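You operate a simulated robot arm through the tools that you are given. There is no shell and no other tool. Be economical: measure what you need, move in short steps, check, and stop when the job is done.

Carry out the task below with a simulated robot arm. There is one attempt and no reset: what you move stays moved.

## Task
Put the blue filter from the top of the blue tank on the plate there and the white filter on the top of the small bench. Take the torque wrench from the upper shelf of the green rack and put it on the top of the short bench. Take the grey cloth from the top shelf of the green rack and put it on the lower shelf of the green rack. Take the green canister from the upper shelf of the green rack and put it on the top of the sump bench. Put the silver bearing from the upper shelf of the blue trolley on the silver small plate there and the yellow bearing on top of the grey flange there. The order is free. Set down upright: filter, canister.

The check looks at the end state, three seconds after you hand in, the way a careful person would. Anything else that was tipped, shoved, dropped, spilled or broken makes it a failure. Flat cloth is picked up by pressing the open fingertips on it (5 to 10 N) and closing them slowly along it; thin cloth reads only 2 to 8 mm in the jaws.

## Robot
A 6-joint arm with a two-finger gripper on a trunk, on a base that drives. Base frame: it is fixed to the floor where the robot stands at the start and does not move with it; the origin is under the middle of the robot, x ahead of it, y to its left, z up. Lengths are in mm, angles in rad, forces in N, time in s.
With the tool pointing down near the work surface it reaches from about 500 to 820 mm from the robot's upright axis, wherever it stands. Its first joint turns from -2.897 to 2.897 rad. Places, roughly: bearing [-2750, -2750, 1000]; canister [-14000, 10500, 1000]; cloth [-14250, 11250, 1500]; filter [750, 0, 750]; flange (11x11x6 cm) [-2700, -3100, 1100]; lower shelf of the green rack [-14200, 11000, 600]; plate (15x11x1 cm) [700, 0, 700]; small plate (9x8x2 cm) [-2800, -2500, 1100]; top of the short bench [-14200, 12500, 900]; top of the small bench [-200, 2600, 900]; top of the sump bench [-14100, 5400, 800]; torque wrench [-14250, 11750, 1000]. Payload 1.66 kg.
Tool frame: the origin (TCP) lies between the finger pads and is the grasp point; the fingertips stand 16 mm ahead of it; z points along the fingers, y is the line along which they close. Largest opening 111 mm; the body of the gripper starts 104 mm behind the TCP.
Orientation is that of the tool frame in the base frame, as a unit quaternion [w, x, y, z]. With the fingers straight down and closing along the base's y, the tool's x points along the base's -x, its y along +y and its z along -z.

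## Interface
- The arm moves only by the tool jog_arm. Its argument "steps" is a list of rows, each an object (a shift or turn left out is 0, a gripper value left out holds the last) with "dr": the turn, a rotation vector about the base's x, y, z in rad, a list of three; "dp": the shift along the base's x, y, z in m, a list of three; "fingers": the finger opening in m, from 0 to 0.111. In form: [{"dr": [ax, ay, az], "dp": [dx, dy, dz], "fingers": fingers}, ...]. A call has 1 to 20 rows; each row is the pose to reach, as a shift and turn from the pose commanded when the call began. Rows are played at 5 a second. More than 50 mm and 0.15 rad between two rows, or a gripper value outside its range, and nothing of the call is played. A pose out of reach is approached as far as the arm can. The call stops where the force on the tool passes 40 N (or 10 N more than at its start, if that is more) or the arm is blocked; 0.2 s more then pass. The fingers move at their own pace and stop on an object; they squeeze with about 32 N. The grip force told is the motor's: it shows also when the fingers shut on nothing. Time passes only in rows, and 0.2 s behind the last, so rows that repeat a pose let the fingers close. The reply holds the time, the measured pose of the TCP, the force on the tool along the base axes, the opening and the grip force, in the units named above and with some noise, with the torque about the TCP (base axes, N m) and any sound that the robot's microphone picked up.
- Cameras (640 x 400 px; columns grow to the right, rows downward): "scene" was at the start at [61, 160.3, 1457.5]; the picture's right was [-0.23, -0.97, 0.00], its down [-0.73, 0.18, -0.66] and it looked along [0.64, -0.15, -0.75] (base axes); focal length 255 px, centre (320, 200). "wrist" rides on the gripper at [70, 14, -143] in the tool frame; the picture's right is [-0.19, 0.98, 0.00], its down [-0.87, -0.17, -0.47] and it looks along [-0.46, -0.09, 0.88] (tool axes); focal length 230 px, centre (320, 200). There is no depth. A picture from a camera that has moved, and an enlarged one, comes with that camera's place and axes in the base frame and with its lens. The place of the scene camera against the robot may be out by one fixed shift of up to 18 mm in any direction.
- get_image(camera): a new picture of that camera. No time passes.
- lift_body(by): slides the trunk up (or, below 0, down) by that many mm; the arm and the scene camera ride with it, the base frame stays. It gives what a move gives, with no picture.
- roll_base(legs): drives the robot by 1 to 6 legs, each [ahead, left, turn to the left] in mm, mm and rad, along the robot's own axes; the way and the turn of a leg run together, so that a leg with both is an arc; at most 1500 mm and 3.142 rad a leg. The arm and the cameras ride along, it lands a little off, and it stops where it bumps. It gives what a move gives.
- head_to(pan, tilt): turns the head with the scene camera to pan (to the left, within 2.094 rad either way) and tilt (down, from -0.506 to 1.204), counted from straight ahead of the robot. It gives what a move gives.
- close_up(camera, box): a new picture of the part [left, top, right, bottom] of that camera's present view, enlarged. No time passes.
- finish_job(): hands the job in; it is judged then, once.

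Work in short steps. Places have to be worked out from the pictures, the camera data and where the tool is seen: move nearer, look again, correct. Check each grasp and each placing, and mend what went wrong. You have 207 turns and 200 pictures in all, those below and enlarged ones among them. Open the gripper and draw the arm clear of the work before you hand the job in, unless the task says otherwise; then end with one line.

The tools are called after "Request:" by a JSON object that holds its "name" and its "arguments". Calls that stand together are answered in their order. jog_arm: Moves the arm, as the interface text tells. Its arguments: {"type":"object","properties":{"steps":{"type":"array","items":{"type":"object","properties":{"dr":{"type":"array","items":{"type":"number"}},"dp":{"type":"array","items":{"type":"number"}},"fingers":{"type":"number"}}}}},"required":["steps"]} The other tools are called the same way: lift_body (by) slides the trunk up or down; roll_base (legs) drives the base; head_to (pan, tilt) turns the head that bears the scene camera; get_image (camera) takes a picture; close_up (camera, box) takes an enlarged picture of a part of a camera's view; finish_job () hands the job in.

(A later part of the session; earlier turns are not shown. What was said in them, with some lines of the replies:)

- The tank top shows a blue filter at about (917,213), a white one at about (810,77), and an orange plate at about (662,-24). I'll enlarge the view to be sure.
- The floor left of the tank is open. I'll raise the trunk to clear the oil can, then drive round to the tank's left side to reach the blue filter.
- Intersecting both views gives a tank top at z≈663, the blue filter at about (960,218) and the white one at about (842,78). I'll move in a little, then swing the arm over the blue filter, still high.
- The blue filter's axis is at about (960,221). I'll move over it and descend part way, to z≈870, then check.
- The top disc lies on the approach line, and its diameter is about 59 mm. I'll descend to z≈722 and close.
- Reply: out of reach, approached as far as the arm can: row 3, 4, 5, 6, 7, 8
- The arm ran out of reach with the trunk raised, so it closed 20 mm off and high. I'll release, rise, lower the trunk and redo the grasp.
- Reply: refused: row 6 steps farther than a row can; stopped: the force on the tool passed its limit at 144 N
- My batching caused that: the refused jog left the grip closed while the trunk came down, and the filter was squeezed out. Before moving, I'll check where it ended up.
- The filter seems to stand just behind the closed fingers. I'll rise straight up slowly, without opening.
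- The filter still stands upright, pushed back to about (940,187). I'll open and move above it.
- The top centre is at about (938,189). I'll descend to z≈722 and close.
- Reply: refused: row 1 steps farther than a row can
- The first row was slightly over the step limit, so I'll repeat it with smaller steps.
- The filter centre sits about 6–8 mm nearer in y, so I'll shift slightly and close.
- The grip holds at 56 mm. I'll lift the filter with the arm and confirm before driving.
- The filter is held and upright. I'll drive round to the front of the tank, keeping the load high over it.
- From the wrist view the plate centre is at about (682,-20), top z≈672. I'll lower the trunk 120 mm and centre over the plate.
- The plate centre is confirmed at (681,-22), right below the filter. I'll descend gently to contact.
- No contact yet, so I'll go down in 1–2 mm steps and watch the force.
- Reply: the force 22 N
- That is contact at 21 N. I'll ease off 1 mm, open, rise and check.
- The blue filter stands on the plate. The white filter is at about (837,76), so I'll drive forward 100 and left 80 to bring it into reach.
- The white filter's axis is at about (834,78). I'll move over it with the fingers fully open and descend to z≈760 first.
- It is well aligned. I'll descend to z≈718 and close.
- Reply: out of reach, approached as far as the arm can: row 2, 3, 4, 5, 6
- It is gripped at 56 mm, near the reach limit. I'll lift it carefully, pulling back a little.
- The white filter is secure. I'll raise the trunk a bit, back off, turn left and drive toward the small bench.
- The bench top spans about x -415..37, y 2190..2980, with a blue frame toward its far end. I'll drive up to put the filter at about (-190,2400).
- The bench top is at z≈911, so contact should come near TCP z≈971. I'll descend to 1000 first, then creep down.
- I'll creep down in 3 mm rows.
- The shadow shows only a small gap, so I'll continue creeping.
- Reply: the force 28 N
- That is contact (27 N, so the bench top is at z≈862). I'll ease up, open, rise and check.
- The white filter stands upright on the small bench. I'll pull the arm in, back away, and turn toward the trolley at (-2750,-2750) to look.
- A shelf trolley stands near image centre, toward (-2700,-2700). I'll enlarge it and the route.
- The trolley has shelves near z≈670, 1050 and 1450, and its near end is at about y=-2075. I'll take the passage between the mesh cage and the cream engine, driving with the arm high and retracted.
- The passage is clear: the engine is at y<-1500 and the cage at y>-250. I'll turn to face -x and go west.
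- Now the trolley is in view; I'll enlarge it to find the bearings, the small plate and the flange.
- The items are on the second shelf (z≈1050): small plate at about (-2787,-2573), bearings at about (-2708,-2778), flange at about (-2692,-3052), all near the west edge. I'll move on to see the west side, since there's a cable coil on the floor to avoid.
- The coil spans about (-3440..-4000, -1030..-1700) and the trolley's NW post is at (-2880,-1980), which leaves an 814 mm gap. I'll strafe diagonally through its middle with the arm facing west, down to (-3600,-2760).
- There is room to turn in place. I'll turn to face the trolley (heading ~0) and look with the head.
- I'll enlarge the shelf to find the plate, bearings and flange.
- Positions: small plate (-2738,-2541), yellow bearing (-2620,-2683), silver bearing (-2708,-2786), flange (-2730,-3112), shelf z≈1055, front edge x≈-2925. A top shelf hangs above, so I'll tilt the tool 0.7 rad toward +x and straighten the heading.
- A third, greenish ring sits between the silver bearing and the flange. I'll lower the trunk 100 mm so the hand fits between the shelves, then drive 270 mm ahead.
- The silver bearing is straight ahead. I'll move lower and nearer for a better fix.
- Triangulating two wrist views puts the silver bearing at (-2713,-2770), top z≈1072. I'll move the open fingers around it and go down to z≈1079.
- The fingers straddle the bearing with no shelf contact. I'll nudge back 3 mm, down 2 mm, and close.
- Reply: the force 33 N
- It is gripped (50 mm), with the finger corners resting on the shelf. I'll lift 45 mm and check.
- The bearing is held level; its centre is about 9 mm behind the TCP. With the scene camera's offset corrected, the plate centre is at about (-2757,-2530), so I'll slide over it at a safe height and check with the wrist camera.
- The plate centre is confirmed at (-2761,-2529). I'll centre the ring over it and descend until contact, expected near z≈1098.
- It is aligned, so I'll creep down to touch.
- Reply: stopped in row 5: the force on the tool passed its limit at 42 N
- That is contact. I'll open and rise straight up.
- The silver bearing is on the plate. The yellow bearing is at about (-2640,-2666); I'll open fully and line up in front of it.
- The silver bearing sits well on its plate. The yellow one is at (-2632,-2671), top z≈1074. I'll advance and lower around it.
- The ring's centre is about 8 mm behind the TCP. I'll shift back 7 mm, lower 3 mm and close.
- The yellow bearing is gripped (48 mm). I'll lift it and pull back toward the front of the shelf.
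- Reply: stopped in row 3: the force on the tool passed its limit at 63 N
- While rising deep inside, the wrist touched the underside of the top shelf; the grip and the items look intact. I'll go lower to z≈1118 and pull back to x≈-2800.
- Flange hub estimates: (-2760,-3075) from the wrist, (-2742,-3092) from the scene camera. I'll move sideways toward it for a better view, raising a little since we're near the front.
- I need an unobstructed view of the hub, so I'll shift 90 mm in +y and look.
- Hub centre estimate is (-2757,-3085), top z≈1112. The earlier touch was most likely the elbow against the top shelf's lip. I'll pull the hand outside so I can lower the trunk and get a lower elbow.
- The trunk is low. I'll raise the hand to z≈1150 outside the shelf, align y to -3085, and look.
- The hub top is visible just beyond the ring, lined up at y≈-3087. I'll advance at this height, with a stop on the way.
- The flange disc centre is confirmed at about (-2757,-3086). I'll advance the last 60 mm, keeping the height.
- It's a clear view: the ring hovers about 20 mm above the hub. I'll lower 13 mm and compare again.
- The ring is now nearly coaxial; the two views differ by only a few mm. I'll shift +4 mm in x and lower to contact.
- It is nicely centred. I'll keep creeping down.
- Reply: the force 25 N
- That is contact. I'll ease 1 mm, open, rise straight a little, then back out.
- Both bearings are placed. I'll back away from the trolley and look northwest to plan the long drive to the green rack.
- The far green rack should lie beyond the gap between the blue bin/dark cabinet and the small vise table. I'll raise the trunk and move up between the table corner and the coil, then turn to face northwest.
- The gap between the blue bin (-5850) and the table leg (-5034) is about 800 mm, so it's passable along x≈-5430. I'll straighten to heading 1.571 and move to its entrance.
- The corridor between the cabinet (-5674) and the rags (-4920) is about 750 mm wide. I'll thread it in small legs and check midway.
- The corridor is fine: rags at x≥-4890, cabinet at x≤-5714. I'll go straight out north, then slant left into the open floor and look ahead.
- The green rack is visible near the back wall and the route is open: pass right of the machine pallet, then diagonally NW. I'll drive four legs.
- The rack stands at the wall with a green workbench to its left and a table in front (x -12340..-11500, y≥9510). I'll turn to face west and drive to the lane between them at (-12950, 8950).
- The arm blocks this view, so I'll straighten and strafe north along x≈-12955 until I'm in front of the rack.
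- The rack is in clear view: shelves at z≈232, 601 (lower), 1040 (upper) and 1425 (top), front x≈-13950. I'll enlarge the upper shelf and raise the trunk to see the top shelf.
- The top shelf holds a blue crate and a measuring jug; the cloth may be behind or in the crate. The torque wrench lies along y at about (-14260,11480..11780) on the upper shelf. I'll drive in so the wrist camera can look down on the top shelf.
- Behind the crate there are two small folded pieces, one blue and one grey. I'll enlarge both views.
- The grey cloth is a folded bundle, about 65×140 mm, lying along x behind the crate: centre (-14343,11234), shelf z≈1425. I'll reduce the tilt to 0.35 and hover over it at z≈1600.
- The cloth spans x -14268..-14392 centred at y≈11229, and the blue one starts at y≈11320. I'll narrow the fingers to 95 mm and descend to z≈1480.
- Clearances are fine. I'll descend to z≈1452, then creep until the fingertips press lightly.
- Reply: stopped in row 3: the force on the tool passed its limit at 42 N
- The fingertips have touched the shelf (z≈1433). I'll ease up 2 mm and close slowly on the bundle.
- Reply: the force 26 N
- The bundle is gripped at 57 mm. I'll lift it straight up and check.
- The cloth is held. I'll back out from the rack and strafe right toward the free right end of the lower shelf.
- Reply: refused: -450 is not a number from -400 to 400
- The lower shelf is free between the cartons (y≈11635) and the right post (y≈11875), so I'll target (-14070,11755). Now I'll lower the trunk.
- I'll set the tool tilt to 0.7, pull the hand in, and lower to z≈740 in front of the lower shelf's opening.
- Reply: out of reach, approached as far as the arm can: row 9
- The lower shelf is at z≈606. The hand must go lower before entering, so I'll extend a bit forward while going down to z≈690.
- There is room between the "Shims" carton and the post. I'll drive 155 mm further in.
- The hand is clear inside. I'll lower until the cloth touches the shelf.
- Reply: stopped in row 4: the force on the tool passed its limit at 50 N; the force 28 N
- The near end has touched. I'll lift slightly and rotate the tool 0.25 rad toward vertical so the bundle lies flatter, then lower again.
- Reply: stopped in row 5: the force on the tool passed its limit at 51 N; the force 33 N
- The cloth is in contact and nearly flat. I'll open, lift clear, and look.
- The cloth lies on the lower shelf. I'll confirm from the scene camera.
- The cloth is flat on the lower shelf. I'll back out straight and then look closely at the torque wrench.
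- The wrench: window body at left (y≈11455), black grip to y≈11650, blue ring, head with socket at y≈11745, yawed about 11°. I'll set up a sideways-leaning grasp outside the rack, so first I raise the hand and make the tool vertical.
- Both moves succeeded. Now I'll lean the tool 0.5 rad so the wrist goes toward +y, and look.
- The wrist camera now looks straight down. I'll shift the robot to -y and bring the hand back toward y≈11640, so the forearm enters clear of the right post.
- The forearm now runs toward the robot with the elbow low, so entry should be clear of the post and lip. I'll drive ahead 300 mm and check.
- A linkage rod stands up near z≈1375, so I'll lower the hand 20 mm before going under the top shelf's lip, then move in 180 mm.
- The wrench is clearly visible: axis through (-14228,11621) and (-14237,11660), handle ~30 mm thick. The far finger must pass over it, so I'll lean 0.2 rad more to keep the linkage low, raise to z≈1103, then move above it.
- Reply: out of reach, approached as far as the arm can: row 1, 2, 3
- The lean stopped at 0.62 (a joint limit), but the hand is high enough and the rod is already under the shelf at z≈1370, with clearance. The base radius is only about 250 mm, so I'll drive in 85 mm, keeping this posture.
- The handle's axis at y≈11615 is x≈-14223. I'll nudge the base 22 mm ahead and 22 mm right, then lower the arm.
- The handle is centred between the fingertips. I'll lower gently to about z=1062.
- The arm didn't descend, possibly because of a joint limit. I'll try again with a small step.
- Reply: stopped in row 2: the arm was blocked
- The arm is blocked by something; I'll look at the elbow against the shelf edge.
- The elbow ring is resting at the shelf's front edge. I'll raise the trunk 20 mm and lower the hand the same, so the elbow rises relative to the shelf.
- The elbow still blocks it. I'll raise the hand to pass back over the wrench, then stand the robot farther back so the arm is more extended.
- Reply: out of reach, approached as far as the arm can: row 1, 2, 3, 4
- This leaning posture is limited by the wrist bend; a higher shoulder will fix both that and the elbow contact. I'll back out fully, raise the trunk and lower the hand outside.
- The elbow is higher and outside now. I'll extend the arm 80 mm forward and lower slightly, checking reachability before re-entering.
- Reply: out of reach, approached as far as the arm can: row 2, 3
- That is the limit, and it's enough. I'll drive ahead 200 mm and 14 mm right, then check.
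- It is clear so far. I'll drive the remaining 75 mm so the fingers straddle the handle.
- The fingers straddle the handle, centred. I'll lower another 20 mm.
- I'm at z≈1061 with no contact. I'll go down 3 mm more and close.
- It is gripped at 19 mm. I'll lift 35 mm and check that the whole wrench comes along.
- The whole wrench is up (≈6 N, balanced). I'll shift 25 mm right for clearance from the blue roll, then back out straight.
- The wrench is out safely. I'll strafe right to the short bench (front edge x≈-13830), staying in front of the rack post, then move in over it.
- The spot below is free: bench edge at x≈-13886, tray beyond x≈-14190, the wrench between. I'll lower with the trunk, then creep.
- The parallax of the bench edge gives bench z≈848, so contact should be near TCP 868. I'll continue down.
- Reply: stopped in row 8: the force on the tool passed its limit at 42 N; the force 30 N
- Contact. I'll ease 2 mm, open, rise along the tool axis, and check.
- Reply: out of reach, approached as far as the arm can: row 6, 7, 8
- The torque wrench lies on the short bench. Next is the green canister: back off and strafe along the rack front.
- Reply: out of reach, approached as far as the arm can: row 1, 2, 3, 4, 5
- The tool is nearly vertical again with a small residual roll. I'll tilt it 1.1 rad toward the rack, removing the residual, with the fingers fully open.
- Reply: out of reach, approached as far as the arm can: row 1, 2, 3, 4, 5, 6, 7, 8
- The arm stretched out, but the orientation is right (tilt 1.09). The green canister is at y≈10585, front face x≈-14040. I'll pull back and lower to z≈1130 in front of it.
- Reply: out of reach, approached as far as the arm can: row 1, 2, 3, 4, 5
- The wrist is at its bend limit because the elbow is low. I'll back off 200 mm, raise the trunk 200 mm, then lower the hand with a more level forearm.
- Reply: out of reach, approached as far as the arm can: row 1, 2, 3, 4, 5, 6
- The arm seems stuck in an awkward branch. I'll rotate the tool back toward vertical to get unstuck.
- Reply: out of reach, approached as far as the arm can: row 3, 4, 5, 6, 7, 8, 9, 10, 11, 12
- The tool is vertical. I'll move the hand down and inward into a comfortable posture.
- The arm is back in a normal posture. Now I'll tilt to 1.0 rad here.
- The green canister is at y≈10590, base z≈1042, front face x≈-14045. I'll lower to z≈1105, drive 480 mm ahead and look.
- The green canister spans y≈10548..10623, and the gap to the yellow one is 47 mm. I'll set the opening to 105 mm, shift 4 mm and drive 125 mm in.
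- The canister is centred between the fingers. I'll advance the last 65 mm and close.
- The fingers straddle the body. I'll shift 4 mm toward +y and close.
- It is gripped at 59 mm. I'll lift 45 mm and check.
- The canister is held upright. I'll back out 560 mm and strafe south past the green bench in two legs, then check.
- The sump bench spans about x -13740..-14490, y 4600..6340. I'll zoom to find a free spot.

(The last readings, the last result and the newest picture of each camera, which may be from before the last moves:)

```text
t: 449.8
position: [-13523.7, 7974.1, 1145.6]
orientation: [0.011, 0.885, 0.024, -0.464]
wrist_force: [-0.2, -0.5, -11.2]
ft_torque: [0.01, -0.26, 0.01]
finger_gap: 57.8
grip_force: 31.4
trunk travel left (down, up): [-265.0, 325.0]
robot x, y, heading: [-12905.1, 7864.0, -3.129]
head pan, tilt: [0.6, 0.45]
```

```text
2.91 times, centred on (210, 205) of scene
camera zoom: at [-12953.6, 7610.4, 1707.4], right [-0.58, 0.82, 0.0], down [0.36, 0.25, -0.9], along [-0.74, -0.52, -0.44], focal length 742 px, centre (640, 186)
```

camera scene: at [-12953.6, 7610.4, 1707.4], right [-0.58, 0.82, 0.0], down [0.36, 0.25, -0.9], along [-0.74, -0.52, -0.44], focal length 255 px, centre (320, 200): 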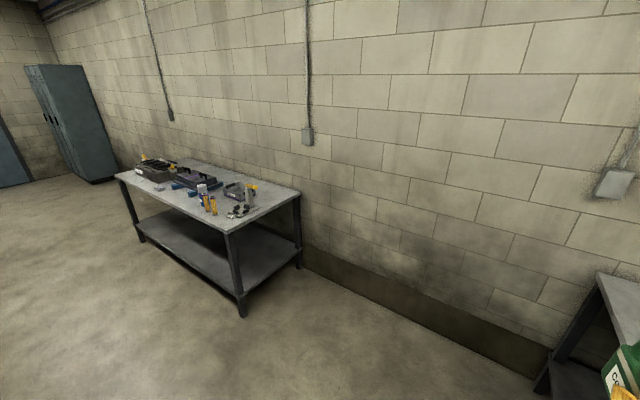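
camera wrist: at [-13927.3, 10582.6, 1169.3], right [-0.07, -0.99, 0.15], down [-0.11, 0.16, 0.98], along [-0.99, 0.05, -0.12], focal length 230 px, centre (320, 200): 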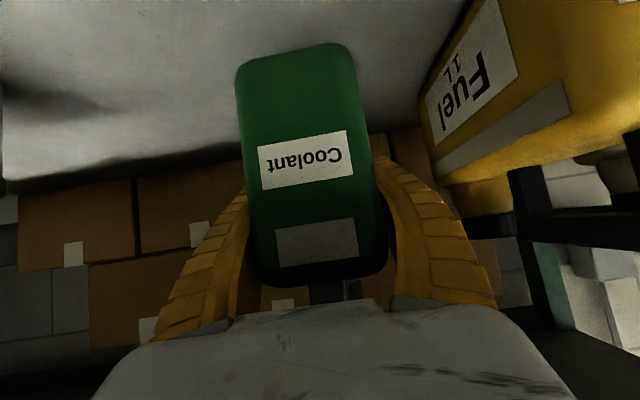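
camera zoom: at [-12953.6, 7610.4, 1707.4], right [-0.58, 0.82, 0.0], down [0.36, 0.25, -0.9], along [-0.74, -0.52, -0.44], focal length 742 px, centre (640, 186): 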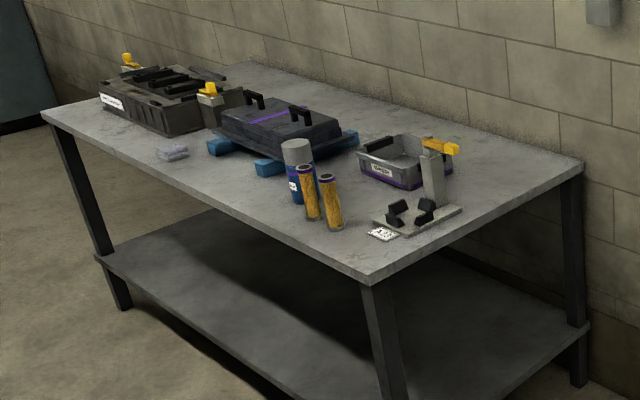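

The front strip at y≈5300..5830 is free (filters start at y≈5850, blue feet at x≈-13960). I'll strafe to line up at y≈5580 and approach.

Request:
{"name": "roll_base", "arguments": {"legs": [[0, 1200, -0.012], [0, 1185, 0], [190, 0, 0]]}}

Request:
{"name": "head_to", "arguments": {"pan": 0.0, "tilt": 0.6}}

Request:
{"name": "get_image", "arguments": {"camera": "scene"}}

Request:
{"name": "get_image", "arguments": {"camera": "wrist"}}

```text
t: 462.6
position: [-13718.0, 5604.7, 1145.3]
orientation: [0.01, 0.886, 0.021, -0.464]
wrist_force: [-1.5, -0.6, -12.1]
ft_torque: [0.03, -0.26, 0.0]
finger_gap: 57.6
grip_force: 31.6
trunk travel left (down, up): [-265.0, 325.0]
robot x, y, heading: [-13096.1, 5489.0, -3.137]
head pan, tilt: [0.6, 0.45]
```

```text
t: 463.6
position: [-13715.8, 5606.0, 1146.2]
orientation: [0.009, 0.885, 0.02, -0.465]
wrist_force: [0.1, -0.6, -10.3]
ft_torque: [-0.01, -0.23, -0.01]
finger_gap: 57.7
grip_force: 32.0
trunk travel left (down, up): [-265.0, 325.0]
robot x, y, heading: [-13098.6, 5485.9, -3.137]
head pan, tilt: [0.0, 0.6]
```

```text
40 pictures are left
camera scene: at [-13162.8, 5285.5, 1693.8], right [0.0, 1.0, 0.0], down [0.57, 0.0, -0.82], along [-0.82, 0.0, -0.57], focal length 255 px, centre (320, 200)
```

scene: 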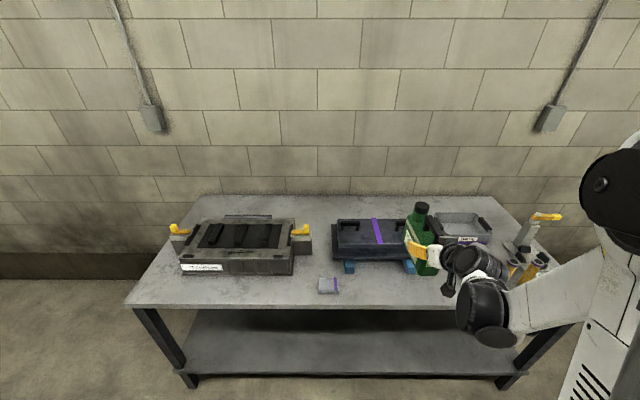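

```text
39 pictures are left
camera wrist: at [-13559.1, 5598.7, 1169.4], right [-0.07, -0.99, 0.15], down [-0.11, 0.16, 0.98], along [-0.99, 0.05, -0.12], focal length 230 px, centre (320, 200)
```

wrist: 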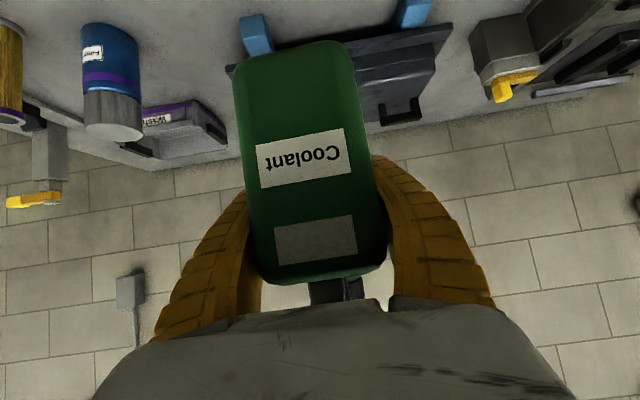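

I'll move ahead 98 mm and left 30 mm so the canister hangs over the free front strip, then lower with the trunk.

Request:
{"name": "roll_base", "arguments": {"legs": [[98, 30, 0]]}}

Request:
{"name": "lift_body", "arguments": {"by": -210}}

Request:
{"name": "get_image", "arguments": {"camera": "scene"}}

Request:
{"name": "get_image", "arguments": {"camera": "wrist"}}

```text
t: 464.8
position: [-13815.3, 5574.9, 1144.2]
orientation: [0.007, 0.886, 0.019, -0.464]
wrist_force: [-0.3, -0.7, -10.4]
ft_torque: [0.03, -0.28, -0.02]
finger_gap: 57.6
grip_force: 31.9
trunk travel left (down, up): [-265.0, 325.0]
robot x, y, heading: [-13197.3, 5461.1, -3.141]
head pan, tilt: [0.0, 0.6]
```

```text
t: 467.1
position: [-13814.5, 5575.8, 936.5]
orientation: [0.008, 0.885, 0.019, -0.465]
wrist_force: [0.6, -0.1, -11.7]
ft_torque: [0.04, -0.28, -0.01]
finger_gap: 57.9
grip_force: 31.9
trunk travel left (down, up): [-55.0, 535.0]
robot x, y, heading: [-13196.4, 5455.3, -3.137]
head pan, tilt: [0.0, 0.6]
```

```text
38 pictures are left
camera scene: at [-13260.1, 5255.8, 1483.9], right [0.0, 1.0, 0.0], down [0.57, 0.0, -0.82], along [-0.82, 0.0, -0.57], focal length 255 px, centre (320, 200)
```

scene: 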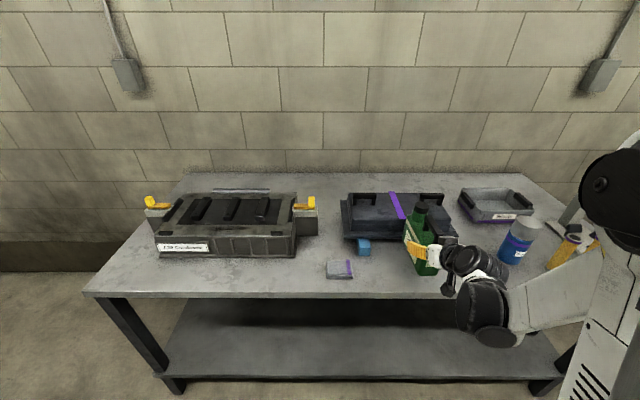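

```text
37 pictures are left
camera wrist: at [-13656.5, 5568.8, 959.5], right [-0.07, -0.99, 0.15], down [-0.11, 0.16, 0.98], along [-0.99, 0.05, -0.12], focal length 230 px, centre (320, 200)
```

wrist: 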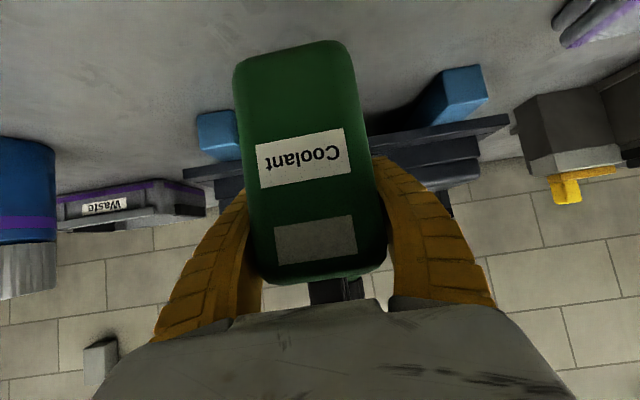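

The spot is clear. I'll creep down to contact.

Request:
{"name": "jog_arm", "arguments": {"steps": [{"dp": [0, 0, -0.012]}, {"dp": [0, 0, -0.024]}, {"dp": [0, 0, -0.036]}, {"dp": [0, 0, -0.046]}, {"dp": [0, 0, -0.054]}, {"dp": [0, 0, -0.06]}, {"dp": [0, 0, -0.066]}, {"dp": [0, 0, -0.071]}, {"dp": [0, 0, -0.076]}, {"dp": [0, 0, -0.08]}, {"dp": [0, 0, -0.084]}, {"dp": [0, 0, -0.088]}, {"dp": [0, 0, -0.092]}]}}

Request:
{"name": "get_image", "arguments": {"camera": "wrist"}}

```text
t: 468.4
position: [-13813.6, 5574.9, 883.9]
orientation: [0.008, 0.883, 0.018, -0.469]
wrist_force: [4.8, -1.9, 26.3]
ft_torque: [0.07, -1.1, 0.14]
finger_gap: 58.4
grip_force: 32.0
out of reach, approached as far as the arm can: row 6
trunk travel left (down, up): [-55.0, 535.0]
robot x, y, heading: [-13198.2, 5455.5, -3.143]
head pan, tilt: [0.0, 0.6]
stopped in row 6: the force on the tool passed its limit at 43 N (the readings are from after the stop); the commanded pose is now the measured one
```

```text
36 pictures are left
camera wrist: at [-13656.8, 5568.4, 905.6], right [-0.07, -0.99, 0.15], down [-0.1, 0.16, 0.98], along [-0.99, 0.05, -0.11], focal length 230 px, centre (320, 200)
```

wrist: 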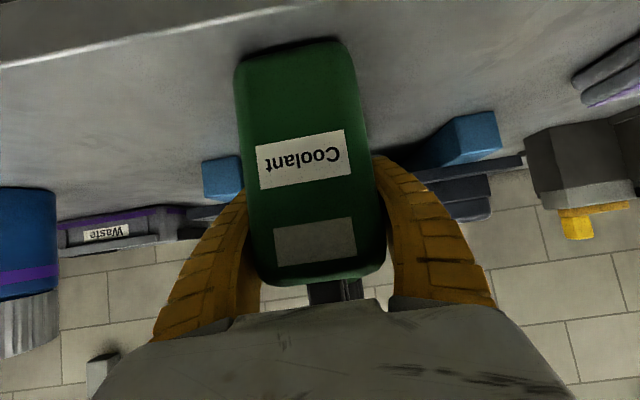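

Contact on the bench (z≈824), front edge inside the rim. I'll ease 2 mm, open slowly, retreat straight back along the tool.

Request:
{"name": "jog_arm", "arguments": {"steps": [{"dp": [0, 0, 0.002]}, {"dp": [0, 0, 0.002]}, {"dp": [0, 0, 0.002], "fingers": 0.07}, {"dp": [0, 0, 0.002], "fingers": 0.09}, {"dp": [0, 0, 0.002], "fingers": 0.105}, {"dp": [0, 0, 0.002]}]}}

Request:
{"name": "get_image", "arguments": {"camera": "wrist"}}

```text
t: 469.9
position: [-13816.5, 5576.7, 884.0]
orientation: [0.008, 0.884, 0.018, -0.467]
wrist_force: [0.2, 0.0, -0.6]
ft_torque: [0.0, 0.0, -0.04]
finger_gap: 105.4
grip_force: 0.2
trunk travel left (down, up): [-55.0, 535.0]
robot x, y, heading: [-13200.3, 5456.9, -3.14]
head pan, tilt: [0.0, 0.6]
```

```text
35 pictures are left
camera wrist: at [-13658.8, 5569.3, 905.9], right [-0.07, -0.99, 0.15], down [-0.1, 0.16, 0.98], along [-0.99, 0.05, -0.11], focal length 230 px, centre (320, 200)
```

wrist: 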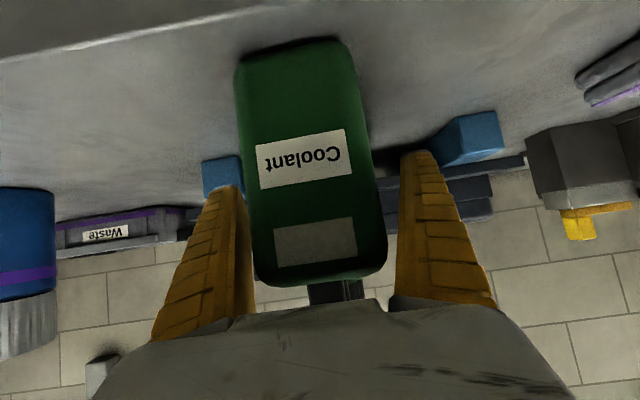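

The canister stands free. I'll centre the fingers (+4 mm y) and back straight off, then verify.

Request:
{"name": "jog_arm", "arguments": {"steps": [{"dp": [0, 0.004, 0], "fingers": 0.111}, {"dp": [0, 0.004, 0]}]}}

Request:
{"name": "roll_base", "arguments": {"legs": [[-350, 0, 0]]}}

Request:
{"name": "get_image", "arguments": {"camera": "scene"}}

Request:
{"name": "get_image", "arguments": {"camera": "wrist"}}

```text
t: 470.4
position: [-13816.4, 5579.9, 883.3]
orientation: [0.008, 0.884, 0.018, -0.468]
wrist_force: [-1.9, -3.9, 5.0]
ft_torque: [0.02, -0.34, -0.29]
finger_gap: 111.3
grip_force: 0.1
trunk travel left (down, up): [-55.0, 535.0]
robot x, y, heading: [-13197.7, 5460.0, -3.138]
head pan, tilt: [0.0, 0.6]
```

```text
t: 472.7
position: [-13466.3, 5583.6, 882.6]
orientation: [0.007, 0.884, 0.016, -0.467]
wrist_force: [0.6, -0.6, 0.3]
ft_torque: [-0.01, 0.02, 0.02]
finger_gap: 110.8
grip_force: 0.1
trunk travel left (down, up): [-55.0, 535.0]
robot x, y, heading: [-12843.7, 5461.1, 3.144]
head pan, tilt: [0.0, 0.6]
```

```text
34 pictures are left
camera scene: at [-12910.0, 5256.5, 1483.9], right [0.0, 1.0, 0.0], down [0.56, 0.0, -0.83], along [-0.83, 0.0, -0.56], focal length 255 px, centre (320, 200)
```

scene: 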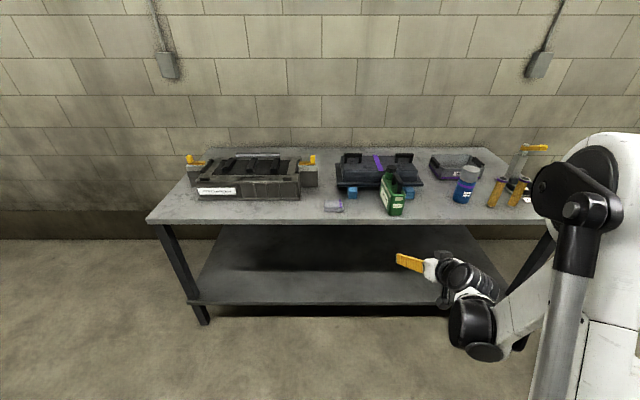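

```text
33 pictures are left
camera wrist: at [-13308.5, 5575.7, 905.7], right [-0.07, -0.99, 0.15], down [-0.1, 0.16, 0.98], along [-0.99, 0.05, -0.11], focal length 230 px, centre (320, 200)
```

wrist: 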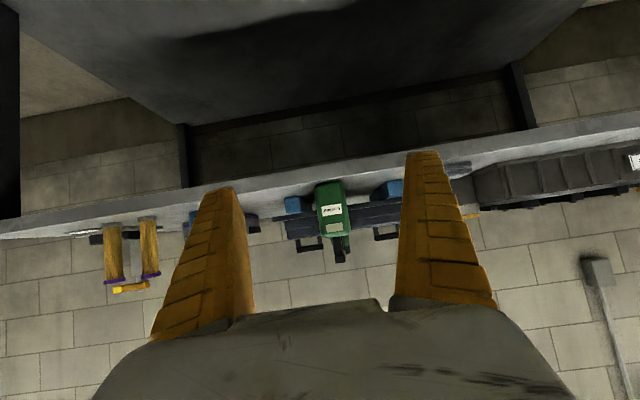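

The green canister stands upright on the sump bench and nothing around it was disturbed. One enlarged look to confirm before handing in.

Request:
{"name": "close_up", "arguments": {"camera": "scene", "box": [310, 140, 480, 230]}}

```text
3.76 times, centred on (395, 185) of scene
camera zoom: at [-12910.0, 5256.5, 1483.9], right [0.0, 1.0, 0.0], down [0.56, 0.0, -0.83], along [-0.83, 0.0, -0.56], focal length 961 px, centre (38, 256)
```

zoom: 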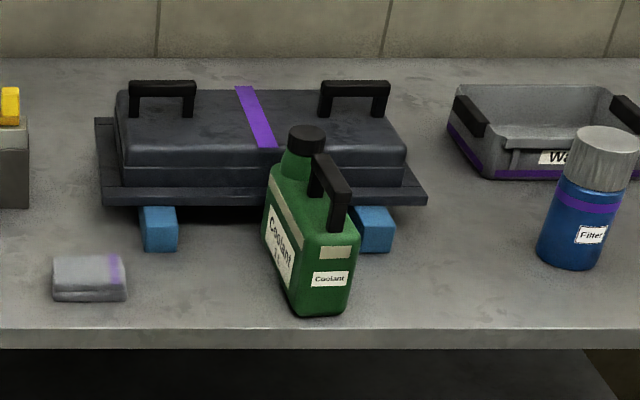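

The canister is upright and clear of the rim. Every item is in place, the gripper is open and the arm is clear, so I'm handing in.

Request:
{"name": "finish_job", "arguments": {}}

```text
The job is handed in.
```

I put all seven items where the task asked and handed the job in. On the way the blue filter was squeezed out of the grip once (it stayed upright and I re-gripped it), and the arm briefly bumped the blue trolley's top shelf and rested against the green rack's shelf edge. I saw nothing displaced by either contact.
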